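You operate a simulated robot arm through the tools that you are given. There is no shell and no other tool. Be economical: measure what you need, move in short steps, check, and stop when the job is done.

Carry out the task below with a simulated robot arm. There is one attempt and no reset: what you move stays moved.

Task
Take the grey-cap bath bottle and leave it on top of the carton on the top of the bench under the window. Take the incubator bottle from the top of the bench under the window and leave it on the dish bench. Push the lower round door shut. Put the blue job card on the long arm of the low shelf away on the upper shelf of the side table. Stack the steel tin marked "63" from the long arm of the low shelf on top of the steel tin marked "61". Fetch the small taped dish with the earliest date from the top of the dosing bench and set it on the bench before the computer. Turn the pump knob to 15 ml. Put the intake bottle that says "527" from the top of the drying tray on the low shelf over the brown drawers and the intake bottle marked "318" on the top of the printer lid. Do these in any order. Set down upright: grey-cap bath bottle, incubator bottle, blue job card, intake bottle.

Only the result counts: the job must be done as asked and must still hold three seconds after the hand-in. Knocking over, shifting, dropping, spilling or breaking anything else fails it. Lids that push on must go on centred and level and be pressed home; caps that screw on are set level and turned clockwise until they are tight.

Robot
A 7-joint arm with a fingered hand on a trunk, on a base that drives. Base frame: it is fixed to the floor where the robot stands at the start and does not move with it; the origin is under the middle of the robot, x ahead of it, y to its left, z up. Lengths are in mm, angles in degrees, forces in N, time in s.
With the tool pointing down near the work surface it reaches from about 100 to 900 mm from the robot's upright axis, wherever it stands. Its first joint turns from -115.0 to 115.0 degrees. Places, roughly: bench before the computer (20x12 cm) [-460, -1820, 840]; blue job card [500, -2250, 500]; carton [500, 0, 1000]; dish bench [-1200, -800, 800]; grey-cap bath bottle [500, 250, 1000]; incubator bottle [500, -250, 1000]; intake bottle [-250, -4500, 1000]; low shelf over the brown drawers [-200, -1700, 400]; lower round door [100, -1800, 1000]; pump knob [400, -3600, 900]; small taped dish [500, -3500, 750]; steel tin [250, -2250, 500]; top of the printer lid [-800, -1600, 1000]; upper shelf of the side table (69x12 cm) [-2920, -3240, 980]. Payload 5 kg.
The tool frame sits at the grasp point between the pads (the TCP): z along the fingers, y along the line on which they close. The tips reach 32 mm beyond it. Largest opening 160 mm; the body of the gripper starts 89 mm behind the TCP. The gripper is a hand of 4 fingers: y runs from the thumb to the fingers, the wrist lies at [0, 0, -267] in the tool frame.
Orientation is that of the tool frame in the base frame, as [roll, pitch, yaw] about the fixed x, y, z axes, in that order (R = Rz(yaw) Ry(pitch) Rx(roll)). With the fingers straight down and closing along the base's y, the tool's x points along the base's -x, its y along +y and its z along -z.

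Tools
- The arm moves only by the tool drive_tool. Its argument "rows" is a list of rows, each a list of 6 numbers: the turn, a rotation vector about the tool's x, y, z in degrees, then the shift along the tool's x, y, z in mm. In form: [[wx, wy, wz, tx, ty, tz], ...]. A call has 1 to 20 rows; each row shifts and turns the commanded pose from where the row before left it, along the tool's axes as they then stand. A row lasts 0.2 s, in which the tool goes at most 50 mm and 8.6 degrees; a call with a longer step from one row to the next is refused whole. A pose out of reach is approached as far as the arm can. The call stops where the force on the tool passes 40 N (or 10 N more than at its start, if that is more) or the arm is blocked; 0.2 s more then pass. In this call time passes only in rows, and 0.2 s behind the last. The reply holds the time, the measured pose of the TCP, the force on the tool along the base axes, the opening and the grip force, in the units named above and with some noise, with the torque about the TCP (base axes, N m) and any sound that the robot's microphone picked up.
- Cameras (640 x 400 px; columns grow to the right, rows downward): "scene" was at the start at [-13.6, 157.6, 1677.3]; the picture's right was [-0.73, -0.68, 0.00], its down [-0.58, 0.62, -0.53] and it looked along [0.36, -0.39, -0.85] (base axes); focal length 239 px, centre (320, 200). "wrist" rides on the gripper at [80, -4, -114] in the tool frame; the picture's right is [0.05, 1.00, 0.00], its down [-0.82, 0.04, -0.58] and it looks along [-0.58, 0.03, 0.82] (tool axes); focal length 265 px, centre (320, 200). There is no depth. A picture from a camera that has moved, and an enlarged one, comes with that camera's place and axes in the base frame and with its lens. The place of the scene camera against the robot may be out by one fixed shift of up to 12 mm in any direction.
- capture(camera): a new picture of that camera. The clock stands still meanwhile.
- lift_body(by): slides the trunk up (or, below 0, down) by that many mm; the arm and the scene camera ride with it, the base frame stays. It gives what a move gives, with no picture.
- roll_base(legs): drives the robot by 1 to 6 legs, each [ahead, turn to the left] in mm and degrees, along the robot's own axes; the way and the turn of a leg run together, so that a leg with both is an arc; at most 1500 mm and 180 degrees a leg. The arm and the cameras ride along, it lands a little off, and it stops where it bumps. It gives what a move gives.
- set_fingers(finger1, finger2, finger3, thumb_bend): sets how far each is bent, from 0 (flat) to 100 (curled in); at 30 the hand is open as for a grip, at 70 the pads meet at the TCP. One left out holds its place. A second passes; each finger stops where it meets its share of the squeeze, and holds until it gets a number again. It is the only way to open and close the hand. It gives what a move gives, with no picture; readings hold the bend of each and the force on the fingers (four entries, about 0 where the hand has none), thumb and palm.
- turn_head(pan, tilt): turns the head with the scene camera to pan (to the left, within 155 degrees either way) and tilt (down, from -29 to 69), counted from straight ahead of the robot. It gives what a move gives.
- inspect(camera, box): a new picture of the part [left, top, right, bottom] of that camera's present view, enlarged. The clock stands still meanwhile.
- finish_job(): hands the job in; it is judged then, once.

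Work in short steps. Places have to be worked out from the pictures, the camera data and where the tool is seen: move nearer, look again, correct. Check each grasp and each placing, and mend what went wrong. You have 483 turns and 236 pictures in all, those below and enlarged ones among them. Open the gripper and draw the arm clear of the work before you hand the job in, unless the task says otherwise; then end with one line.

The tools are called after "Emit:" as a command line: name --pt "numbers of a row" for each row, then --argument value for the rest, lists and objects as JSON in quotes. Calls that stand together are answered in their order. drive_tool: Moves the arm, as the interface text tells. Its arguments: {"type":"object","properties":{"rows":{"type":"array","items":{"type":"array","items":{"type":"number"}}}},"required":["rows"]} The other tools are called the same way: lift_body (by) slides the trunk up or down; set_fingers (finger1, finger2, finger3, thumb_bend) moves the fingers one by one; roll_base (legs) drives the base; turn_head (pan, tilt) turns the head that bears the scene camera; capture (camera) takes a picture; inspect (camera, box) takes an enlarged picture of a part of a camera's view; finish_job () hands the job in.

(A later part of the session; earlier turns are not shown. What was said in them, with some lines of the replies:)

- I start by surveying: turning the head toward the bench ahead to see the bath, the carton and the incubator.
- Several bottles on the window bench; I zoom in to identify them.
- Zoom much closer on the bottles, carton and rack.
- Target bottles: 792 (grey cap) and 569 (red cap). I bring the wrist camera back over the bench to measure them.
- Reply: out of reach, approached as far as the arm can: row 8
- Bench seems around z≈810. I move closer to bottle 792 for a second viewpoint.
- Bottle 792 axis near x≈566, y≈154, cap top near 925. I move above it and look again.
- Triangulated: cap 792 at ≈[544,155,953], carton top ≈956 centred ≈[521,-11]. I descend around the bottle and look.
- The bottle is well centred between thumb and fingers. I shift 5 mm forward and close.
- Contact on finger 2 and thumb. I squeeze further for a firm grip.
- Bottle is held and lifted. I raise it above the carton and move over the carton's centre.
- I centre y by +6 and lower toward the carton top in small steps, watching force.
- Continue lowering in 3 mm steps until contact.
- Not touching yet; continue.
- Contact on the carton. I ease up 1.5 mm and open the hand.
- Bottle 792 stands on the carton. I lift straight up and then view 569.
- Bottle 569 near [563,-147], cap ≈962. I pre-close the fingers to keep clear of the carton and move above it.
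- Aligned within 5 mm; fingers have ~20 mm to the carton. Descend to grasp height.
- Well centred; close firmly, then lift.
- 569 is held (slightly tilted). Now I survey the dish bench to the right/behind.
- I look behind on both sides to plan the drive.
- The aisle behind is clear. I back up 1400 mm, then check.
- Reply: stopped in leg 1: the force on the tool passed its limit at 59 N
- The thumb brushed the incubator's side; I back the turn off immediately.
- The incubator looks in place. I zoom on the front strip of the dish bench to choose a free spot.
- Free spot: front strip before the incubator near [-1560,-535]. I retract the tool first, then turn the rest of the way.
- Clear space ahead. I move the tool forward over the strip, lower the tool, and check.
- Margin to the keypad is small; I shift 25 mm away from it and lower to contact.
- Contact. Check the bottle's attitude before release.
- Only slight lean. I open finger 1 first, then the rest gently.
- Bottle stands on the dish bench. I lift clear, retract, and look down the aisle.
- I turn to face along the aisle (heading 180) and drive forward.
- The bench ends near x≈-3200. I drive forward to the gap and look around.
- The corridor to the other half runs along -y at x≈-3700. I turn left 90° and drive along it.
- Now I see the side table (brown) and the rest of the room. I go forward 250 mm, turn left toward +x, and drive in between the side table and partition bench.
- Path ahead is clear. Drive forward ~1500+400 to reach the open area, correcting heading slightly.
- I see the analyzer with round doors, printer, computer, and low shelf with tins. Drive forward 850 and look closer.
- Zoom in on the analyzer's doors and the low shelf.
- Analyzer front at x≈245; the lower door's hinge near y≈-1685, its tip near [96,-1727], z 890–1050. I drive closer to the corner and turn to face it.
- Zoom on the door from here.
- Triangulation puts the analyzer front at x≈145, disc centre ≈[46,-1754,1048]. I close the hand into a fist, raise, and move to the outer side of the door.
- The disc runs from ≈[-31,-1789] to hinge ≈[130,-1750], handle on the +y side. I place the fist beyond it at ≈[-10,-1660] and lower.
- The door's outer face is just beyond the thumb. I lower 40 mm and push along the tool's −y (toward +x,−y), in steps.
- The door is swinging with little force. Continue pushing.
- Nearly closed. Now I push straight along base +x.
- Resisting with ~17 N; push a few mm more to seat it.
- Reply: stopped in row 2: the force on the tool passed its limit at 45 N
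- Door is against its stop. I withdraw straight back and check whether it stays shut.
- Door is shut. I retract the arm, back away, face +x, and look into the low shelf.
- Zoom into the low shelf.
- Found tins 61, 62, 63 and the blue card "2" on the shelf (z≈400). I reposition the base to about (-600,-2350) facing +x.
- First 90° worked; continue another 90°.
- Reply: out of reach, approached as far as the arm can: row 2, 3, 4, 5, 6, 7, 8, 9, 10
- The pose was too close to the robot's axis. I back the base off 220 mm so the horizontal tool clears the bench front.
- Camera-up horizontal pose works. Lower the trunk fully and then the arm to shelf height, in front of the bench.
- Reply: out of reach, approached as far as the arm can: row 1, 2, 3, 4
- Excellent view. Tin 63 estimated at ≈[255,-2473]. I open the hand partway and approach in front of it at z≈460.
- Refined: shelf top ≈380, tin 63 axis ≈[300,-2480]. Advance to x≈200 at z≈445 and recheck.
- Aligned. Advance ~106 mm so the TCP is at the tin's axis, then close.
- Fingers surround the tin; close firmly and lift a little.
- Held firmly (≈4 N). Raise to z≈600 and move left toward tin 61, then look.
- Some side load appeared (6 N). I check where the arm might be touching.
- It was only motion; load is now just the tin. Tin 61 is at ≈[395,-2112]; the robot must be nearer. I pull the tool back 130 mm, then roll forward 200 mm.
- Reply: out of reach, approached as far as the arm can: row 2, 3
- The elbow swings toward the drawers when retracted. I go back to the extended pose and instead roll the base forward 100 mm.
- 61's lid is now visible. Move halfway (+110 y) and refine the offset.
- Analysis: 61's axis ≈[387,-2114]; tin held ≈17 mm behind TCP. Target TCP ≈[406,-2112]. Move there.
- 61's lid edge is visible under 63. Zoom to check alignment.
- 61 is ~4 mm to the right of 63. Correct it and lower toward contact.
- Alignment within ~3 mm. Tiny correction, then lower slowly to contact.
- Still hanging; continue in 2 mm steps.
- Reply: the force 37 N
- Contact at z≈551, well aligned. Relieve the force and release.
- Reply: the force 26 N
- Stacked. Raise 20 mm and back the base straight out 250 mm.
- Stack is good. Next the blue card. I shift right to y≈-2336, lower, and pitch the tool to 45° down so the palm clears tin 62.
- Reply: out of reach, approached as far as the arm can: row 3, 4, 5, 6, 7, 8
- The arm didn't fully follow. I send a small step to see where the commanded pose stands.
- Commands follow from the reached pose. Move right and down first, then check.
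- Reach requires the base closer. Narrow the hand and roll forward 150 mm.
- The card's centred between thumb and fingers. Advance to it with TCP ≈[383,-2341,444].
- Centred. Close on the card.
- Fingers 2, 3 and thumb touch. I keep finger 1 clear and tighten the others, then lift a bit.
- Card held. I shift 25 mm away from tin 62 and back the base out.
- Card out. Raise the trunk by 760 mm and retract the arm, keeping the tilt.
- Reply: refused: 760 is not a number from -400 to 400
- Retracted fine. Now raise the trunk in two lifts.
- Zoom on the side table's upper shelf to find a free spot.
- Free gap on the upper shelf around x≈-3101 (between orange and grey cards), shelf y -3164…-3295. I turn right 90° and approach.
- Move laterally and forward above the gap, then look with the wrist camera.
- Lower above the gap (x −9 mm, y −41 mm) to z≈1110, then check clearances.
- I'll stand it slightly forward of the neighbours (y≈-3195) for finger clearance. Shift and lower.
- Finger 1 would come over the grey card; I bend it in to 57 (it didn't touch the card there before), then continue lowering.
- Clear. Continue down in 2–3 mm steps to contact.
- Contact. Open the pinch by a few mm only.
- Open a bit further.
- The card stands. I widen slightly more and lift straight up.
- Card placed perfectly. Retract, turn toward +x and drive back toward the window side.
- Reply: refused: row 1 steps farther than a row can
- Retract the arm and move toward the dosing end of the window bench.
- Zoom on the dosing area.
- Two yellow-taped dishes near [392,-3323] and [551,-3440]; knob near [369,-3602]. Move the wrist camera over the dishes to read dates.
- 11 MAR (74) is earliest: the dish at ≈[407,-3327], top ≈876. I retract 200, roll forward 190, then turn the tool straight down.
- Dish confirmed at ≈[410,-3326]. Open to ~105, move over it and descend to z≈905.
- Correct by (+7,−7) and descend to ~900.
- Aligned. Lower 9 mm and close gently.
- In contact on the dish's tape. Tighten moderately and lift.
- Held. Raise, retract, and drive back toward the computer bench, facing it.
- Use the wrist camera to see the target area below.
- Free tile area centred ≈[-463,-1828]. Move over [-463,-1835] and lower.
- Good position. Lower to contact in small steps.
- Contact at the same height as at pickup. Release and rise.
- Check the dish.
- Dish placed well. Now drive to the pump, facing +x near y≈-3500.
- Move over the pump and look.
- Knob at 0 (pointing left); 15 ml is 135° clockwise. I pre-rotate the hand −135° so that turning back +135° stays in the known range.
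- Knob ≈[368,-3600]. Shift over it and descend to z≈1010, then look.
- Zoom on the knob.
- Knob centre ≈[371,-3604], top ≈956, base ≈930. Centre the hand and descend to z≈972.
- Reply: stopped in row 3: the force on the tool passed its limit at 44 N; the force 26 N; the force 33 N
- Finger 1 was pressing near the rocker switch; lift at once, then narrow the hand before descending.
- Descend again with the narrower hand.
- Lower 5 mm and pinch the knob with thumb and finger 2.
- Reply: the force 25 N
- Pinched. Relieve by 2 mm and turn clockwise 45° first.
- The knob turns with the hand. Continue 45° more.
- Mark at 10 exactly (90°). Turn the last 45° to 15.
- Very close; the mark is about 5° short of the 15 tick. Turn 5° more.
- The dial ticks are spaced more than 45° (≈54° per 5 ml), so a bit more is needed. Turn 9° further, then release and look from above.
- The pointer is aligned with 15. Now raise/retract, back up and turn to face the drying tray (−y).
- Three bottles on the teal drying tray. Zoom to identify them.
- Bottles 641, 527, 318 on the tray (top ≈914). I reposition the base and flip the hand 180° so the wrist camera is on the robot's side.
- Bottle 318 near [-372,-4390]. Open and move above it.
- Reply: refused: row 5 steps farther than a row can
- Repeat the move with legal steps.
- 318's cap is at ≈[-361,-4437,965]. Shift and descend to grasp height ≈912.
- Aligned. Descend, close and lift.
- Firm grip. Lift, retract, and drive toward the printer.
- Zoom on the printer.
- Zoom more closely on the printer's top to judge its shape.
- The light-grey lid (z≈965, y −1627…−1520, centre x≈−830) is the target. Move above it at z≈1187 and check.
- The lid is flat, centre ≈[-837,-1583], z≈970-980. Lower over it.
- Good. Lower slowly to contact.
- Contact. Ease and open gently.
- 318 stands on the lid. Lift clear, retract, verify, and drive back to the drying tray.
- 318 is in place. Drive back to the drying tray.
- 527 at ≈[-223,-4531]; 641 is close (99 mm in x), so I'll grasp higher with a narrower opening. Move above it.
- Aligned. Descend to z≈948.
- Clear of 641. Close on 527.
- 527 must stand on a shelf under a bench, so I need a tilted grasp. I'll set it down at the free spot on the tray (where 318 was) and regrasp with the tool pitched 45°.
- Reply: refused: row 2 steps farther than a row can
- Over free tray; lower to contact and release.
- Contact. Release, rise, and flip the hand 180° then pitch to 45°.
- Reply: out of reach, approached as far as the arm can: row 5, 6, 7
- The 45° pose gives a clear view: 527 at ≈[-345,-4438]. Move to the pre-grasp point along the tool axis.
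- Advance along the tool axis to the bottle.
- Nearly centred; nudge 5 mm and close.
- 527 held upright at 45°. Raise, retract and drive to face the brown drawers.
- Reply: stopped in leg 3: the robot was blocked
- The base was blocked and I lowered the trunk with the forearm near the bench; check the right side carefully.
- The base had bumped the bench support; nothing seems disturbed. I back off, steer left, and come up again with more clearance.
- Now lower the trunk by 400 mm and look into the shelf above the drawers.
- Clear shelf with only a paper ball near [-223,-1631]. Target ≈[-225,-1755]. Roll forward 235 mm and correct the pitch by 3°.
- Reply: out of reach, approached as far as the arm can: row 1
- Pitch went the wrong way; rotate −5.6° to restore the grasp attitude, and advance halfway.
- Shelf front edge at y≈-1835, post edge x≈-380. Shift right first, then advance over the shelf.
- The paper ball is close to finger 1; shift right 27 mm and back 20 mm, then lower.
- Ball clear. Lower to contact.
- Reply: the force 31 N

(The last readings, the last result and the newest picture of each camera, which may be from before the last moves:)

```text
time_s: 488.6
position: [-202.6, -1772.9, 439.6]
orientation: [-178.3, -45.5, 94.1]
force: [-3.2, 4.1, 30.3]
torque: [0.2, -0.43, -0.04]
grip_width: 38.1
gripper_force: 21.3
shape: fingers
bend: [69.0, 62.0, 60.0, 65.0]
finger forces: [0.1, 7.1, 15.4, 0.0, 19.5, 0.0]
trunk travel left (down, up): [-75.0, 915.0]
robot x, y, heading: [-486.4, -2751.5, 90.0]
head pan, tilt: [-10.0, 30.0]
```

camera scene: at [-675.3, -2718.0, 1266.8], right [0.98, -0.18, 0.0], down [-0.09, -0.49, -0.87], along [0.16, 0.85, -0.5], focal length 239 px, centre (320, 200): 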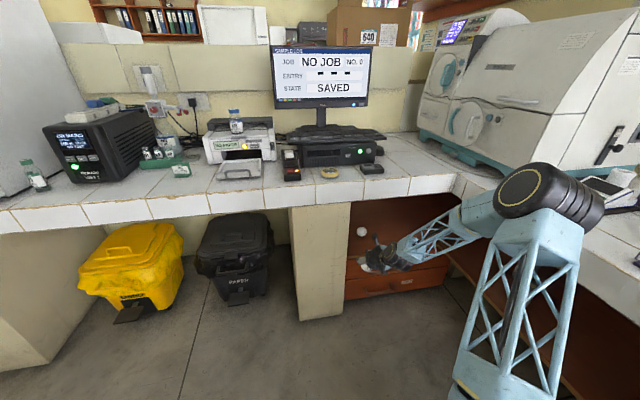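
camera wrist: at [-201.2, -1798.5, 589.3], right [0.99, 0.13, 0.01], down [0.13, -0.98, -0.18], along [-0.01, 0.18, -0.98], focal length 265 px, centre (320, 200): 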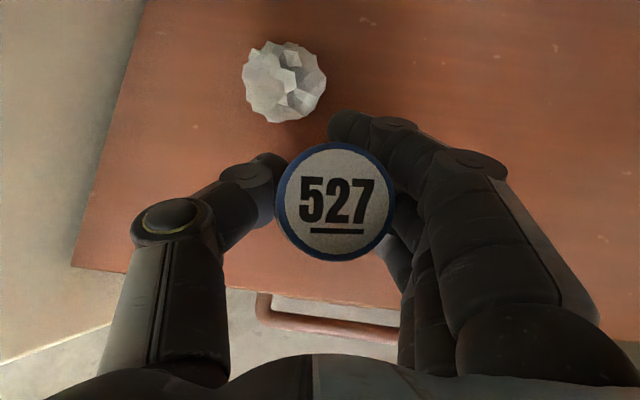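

In contact. Ease up, check attitude, then release (finger 1 first).

Emit:
drive_tool --pt "0 0 0 2 0 -2"

Emit:
set_fingers --finger1 56

Emit:
set_fingers --finger2 57 --finger3 55 --thumb_bend 60

Emit:
capture --camera "wrist"

```text
time_s: 489.0
position: [-202.3, -1772.9, 439.5]
orientation: [-178.2, -45.4, 94.0]
force: [-2.1, 5.7, 18.0]
torque: [0.25, -0.36, 0.13]
grip_width: 38.0
gripper_force: 16.8
shape: fingers
bend: [69.0, 62.0, 60.0, 65.0]
finger forces: [0.0, 8.2, 10.3, 0.1, 16.2, 0.1]
trunk travel left (down, up): [-75.0, 915.0]
robot x, y, heading: [-486.8, -2752.9, 89.8]
head pan, tilt: [-10.0, 30.0]
```

```text
time_s: 490.0
position: [-203.4, -1773.8, 440.5]
orientation: [-178.2, -45.4, 94.1]
force: [-1.0, 1.2, 12.4]
torque: [0.07, -0.29, 0.08]
grip_width: 59.8
gripper_force: 16.1
shape: fingers
bend: [56.0, 62.0, 60.0, 65.0]
finger forces: [0.0, 7.5, 9.3, 0.0, 15.2, 0.1]
trunk travel left (down, up): [-75.0, 915.0]
robot x, y, heading: [-489.0, -2753.4, 89.4]
head pan, tilt: [-10.0, 30.0]
```

```text
time_s: 491.0
position: [-202.9, -1774.2, 438.3]
orientation: [-178.1, -45.4, 94.0]
force: [-0.8, -2.5, 8.8]
torque: [-0.07, -0.22, -0.11]
grip_width: 61.3
gripper_force: 5.1
shape: fingers
bend: [56.0, 56.0, 58.0, 60.0]
finger forces: [0.0, 0.1, 8.6, 0.1, 0.9, 0.1]
trunk travel left (down, up): [-75.0, 915.0]
robot x, y, heading: [-490.0, -2752.0, 89.8]
head pan, tilt: [-10.0, 30.0]
```

```text
40 pictures are left
camera wrist: at [-201.1, -1798.4, 578.0], right [0.99, 0.13, 0.01], down [0.13, -0.98, -0.18], along [-0.01, 0.18, -0.98], focal length 265 px, centre (320, 200)
```

wrist: 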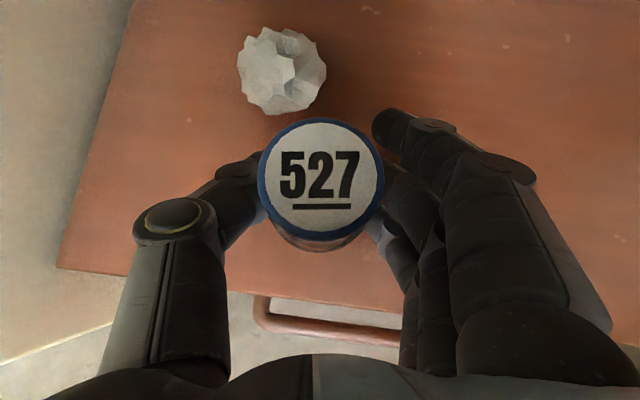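

Finger 3 presses on the shelf; raise 6 mm and open wider.

Emit:
drive_tool --pt "0 0 0 5 0 -5"

Emit:
set_fingers --finger1 50 --finger2 50 --finger3 50 --thumb_bend 50

Emit:
capture --camera "wrist"

```text
time_s: 491.4
position: [-203.1, -1773.5, 445.2]
orientation: [-178.0, -45.4, 93.9]
force: [-0.2, 0.2, -0.1]
torque: [-0.06, -0.03, 0.02]
grip_width: 61.0
gripper_force: 0.1
shape: fingers
bend: [56.0, 56.0, 55.0, 60.0]
finger forces: [0.0, 0.0, 0.1, 0.1, 0.2, 0.0]
trunk travel left (down, up): [-75.0, 915.0]
robot x, y, heading: [-488.5, -2752.2, 89.8]
head pan, tilt: [-10.0, 30.0]
```

```text
time_s: 492.4
position: [-203.9, -1773.0, 445.9]
orientation: [-178.1, -45.3, 94.0]
force: [-0.5, 0.7, -0.1]
torque: [0.04, 0.02, 0.03]
grip_width: 90.4
gripper_force: 0.1
shape: fingers
bend: [50.0, 50.0, 50.0, 50.0]
finger forces: [0.0, 0.1, 0.0, 0.0, 0.0, 0.1]
trunk travel left (down, up): [-75.0, 915.0]
robot x, y, heading: [-486.5, -2752.5, 89.5]
head pan, tilt: [-10.0, 30.0]
```

```text
39 pictures are left
camera wrist: at [-200.8, -1798.0, 585.0], right [0.99, 0.13, 0.01], down [0.13, -0.98, -0.18], along [-0.01, 0.18, -0.98], focal length 265 px, centre (320, 200)
```

wrist: 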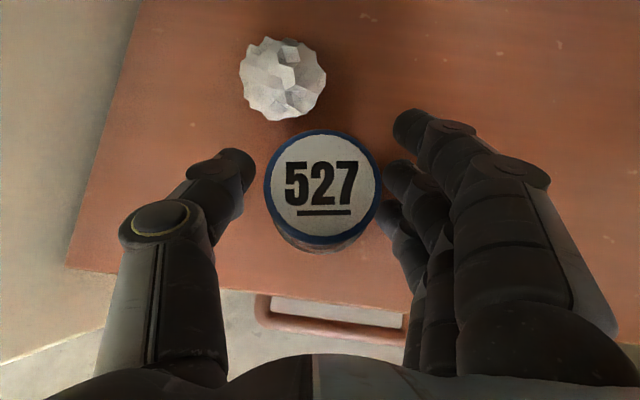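

Withdraw along the tool axis, then straight back.

Emit:
drive_tool --pt "0 0 0 0 0 -30" --pt "0 0 0 0 0 -40" --pt "0 0 0 0 0 -40" --pt "0 0 0 -30 0 -30" --pt "0 0 0 -30 0 -30" --pt "0 0 0 -30 0 -30" --pt "0 0 0 -30 -20 -20"

Emit:
inspect --camera "scene" --box '[310, 170, 510, 300]'

```text
time_s: 494.0
position: [-199.0, -2014.3, 516.7]
orientation: [-178.1, -45.4, 94.1]
force: [-0.2, 0.2, 0.2]
torque: [0.0, 0.0, 0.0]
grip_width: 90.8
gripper_force: 0.1
shape: fingers
bend: [50.0, 50.0, 50.0, 50.0]
finger forces: [0.1, 0.1, 0.0, 0.1, 0.0, 0.0]
trunk travel left (down, up): [-75.0, 915.0]
robot x, y, heading: [-488.4, -2754.5, 89.9]
head pan, tilt: [-10.0, 30.0]
```

```text
3.08 times, centred on (410, 235) of scene
camera zoom: at [-675.2, -2717.3, 1266.8], right [0.98, -0.18, 0.0], down [-0.09, -0.49, -0.87], along [0.16, 0.85, -0.5], focal length 735 px, centre (43, 92)
```

zoom: 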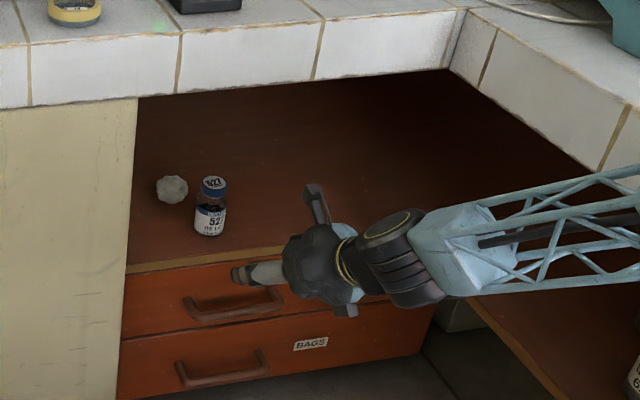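

527 stands on the low shelf. Back away, raise the trunk, and verify the window bench items and knob after the earlier bump.

Emit:
roll_base --legs '[[-350, 0]]'

Emit:
lift_body --by 400

Emit:
lift_body --by 370

Emit:
turn_head --pan -75 --tilt 45

Emit:
capture --camera "scene"

```text
time_s: 496.2
position: [-203.9, -2361.6, 514.9]
orientation: [-178.2, -45.4, 94.3]
force: [0.6, -0.3, -0.4]
torque: [-0.01, 0.03, 0.0]
grip_width: 90.7
gripper_force: 0.1
shape: fingers
bend: [50.0, 50.0, 50.0, 50.0]
finger forces: [0.1, 0.1, 0.0, 0.0, 0.0, 0.0]
trunk travel left (down, up): [-75.0, 915.0]
robot x, y, heading: [-489.3, -3102.2, 90.0]
head pan, tilt: [-10.0, 30.0]
```

```text
time_s: 500.1
position: [-202.8, -2361.9, 915.8]
orientation: [-178.1, -45.4, 94.3]
force: [-0.9, -1.0, -0.1]
torque: [0.0, -0.02, 0.0]
grip_width: 90.2
gripper_force: 0.0
shape: fingers
bend: [50.0, 50.0, 50.0, 50.0]
finger forces: [0.0, 0.0, 0.0, 0.1, 0.1, 0.0]
trunk travel left (down, up): [-475.0, 515.0]
robot x, y, heading: [-488.8, -3098.2, 89.9]
head pan, tilt: [-10.0, 30.0]
```

```text
time_s: 503.6
position: [-203.5, -2362.5, 1284.5]
orientation: [-178.1, -45.5, 94.3]
force: [0.3, -0.6, -0.1]
torque: [0.01, -0.01, 0.02]
grip_width: 90.5
gripper_force: 0.1
shape: fingers
bend: [50.0, 50.0, 50.0, 50.0]
finger forces: [0.0, 0.0, 0.0, 0.0, 0.0, 0.1]
trunk travel left (down, up): [-845.0, 145.0]
robot x, y, heading: [-487.4, -3103.8, 89.9]
head pan, tilt: [-10.0, 30.0]
```

```text
time_s: 505.0
position: [-203.5, -2361.9, 1285.6]
orientation: [-178.1, -45.4, 94.4]
force: [0.3, 0.2, 0.1]
torque: [0.01, 0.01, -0.02]
grip_width: 90.6
gripper_force: 0.0
shape: fingers
bend: [50.0, 50.0, 50.0, 50.0]
finger forces: [0.1, 0.1, 0.0, 0.1, 0.1, 0.0]
trunk travel left (down, up): [-845.0, 145.0]
robot x, y, heading: [-486.8, -3103.2, 90.0]
head pan, tilt: [-75.0, 45.0]
```

```text
37 pictures are left
camera scene: at [-613.5, -3136.0, 2014.2], right [0.26, -0.97, 0.0], down [-0.68, -0.18, -0.71], along [0.68, 0.18, -0.71], focal length 239 px, centre (320, 200)
```

scene: 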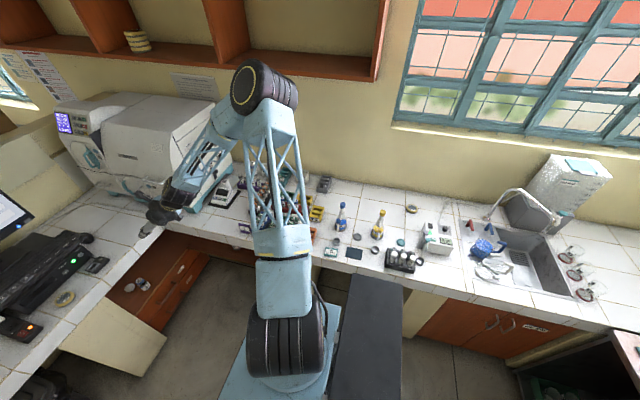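

Emit:
inspect --camera "scene" --box '[310, 190, 470, 290]'

Emit:
turn_head --pan -35 --tilt 45

Emit:
capture --camera "scene"

```text
4.00 times, centred on (390, 240) of scene
camera zoom: at [-613.5, -3136.0, 2014.2], right [0.26, -0.97, 0.0], down [-0.68, -0.18, -0.71], along [0.68, 0.18, -0.71], focal length 955 px, centre (40, 40)
```

zoom: 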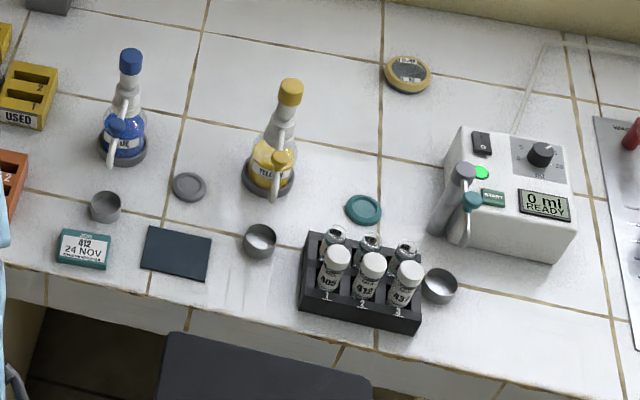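

```text
time_s: 506.1
position: [-204.3, -2362.1, 1286.6]
orientation: [-178.1, -45.5, 94.4]
force: [-0.6, 0.0, 0.2]
torque: [0.0, 0.01, 0.0]
grip_width: 90.7
gripper_force: 0.1
shape: fingers
bend: [50.0, 50.0, 50.0, 50.0]
finger forces: [0.1, 0.0, 0.0, 0.1, 0.0, 0.1]
trunk travel left (down, up): [-845.0, 145.0]
robot x, y, heading: [-489.7, -3101.2, 90.2]
head pan, tilt: [-35.0, 45.0]
```

```text
35 pictures are left
camera scene: at [-645.3, -3090.5, 2014.2], right [0.82, -0.57, 0.0], down [-0.41, -0.58, -0.71], along [0.41, 0.58, -0.71], focal length 239 px, centre (320, 200)
```

scene: 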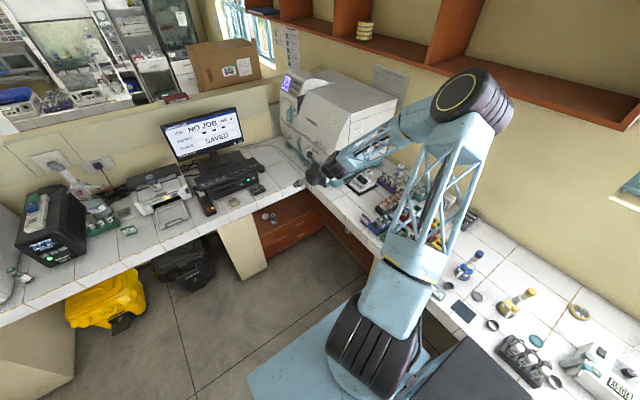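

Zoom on the sample racks and on the knob for a final check.

Emit:
inspect --camera "scene" --box '[330, 150, 490, 260]'

Emit:
turn_head --pan -90 --tilt 45

Emit:
capture --camera "scene"

```text
3.64 times, centred on (410, 205) of scene
camera zoom: at [-645.3, -3090.5, 2014.2], right [0.82, -0.57, 0.0], down [-0.41, -0.58, -0.71], along [0.41, 0.58, -0.71], focal length 868 px, centre (-7, 182)
```

zoom: 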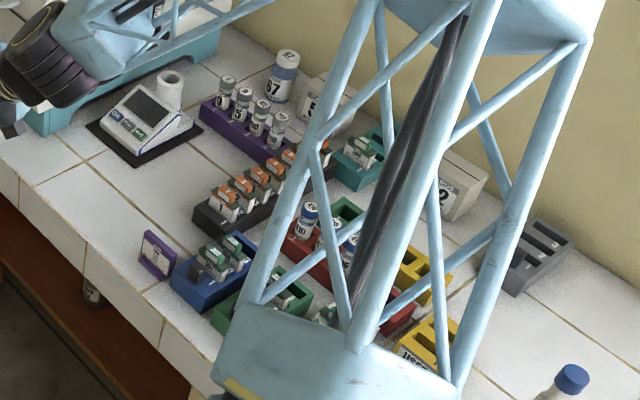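

```text
time_s: 507.3
position: [-204.0, -2362.2, 1286.2]
orientation: [-178.0, -45.5, 94.3]
force: [0.4, 0.1, -0.1]
torque: [-0.02, -0.02, 0.03]
grip_width: 90.5
gripper_force: 0.1
shape: fingers
bend: [50.0, 50.0, 50.0, 50.0]
finger forces: [0.0, 0.0, 0.0, 0.1, 0.1, 0.1]
trunk travel left (down, up): [-845.0, 145.0]
robot x, y, heading: [-487.8, -3104.6, 89.8]
head pan, tilt: [-90.0, 45.0]
```

```text
33 pictures are left
camera scene: at [-610.7, -3157.0, 2014.2], right [0.0, -1.0, 0.0], down [-0.71, 0.0, -0.71], along [0.71, 0.0, -0.71], focal length 239 px, centre (320, 200)
```

scene: 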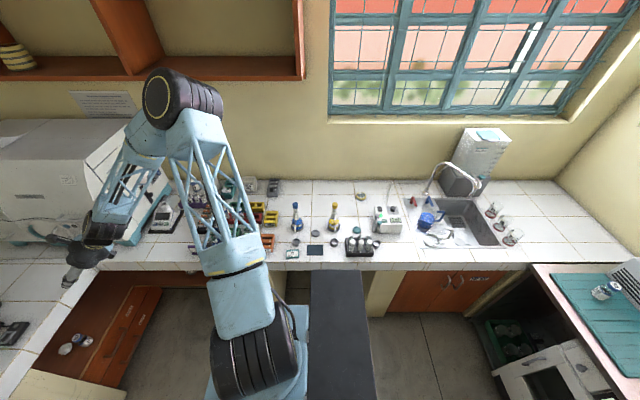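

Zoom on the knob and on the 641 bottle.

Emit:
inspect --camera "scene" --box '[365, 195, 415, 235]'

Emit:
inspect --camera "scene" --box '[540, 250, 640, 340]'

```text
10.00 times, centred on (390, 215) of scene
camera zoom: at [-610.7, -3157.0, 2014.2], right [0.0, -1.0, 0.0], down [-0.71, 0.0, -0.71], along [0.71, 0.0, -0.71], focal length 2388 px, centre (-380, 50)
```

zoom: 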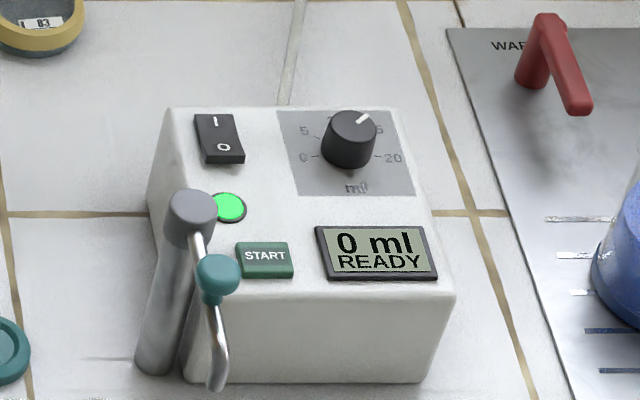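

```text
4.44 times, centred on (590, 295) of scene
camera zoom: at [-610.7, -3157.0, 2014.2], right [0.0, -1.0, 0.0], down [-0.71, 0.0, -0.71], along [0.71, 0.0, -0.71], focal length 1061 px, centre (-880, -222)
```

zoom: 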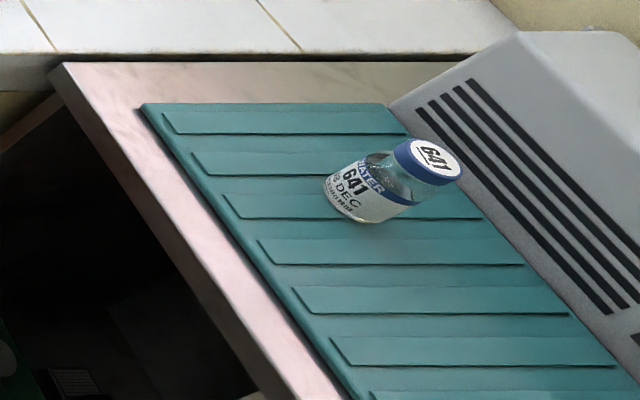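

Everything checks out: knob on 15, all bottles upright, nothing disturbed. Open the hand fully; the arm is in free air.

Emit:
set_fingers --finger1 30 --finger2 30 --finger3 30 --thumb_bend 30

Emit:
finish_job

```text
time_s: 508.3
position: [-203.4, -2362.5, 1286.4]
orientation: [-178.0, -45.4, 94.3]
force: [1.4, 0.7, -0.5]
torque: [0.02, 0.01, 0.0]
grip_width: 170.1
gripper_force: 0.0
shape: fingers
bend: [30.0, 30.0, 30.0, 30.0]
finger forces: [0.0, 0.0, 0.0, 0.0, 0.1, 0.0]
trunk travel left (down, up): [-845.0, 145.0]
robot x, y, heading: [-484.3, -3103.8, 90.1]
head pan, tilt: [-90.0, 45.0]
```

```text
The job is handed in.
```

All eight tasks are done and handed in, but along the way the thumb hit the incubator (59 N), a finger pressed near the pump's switch and the base bumped a bench support; I saw nothing moved or switched afterwards.
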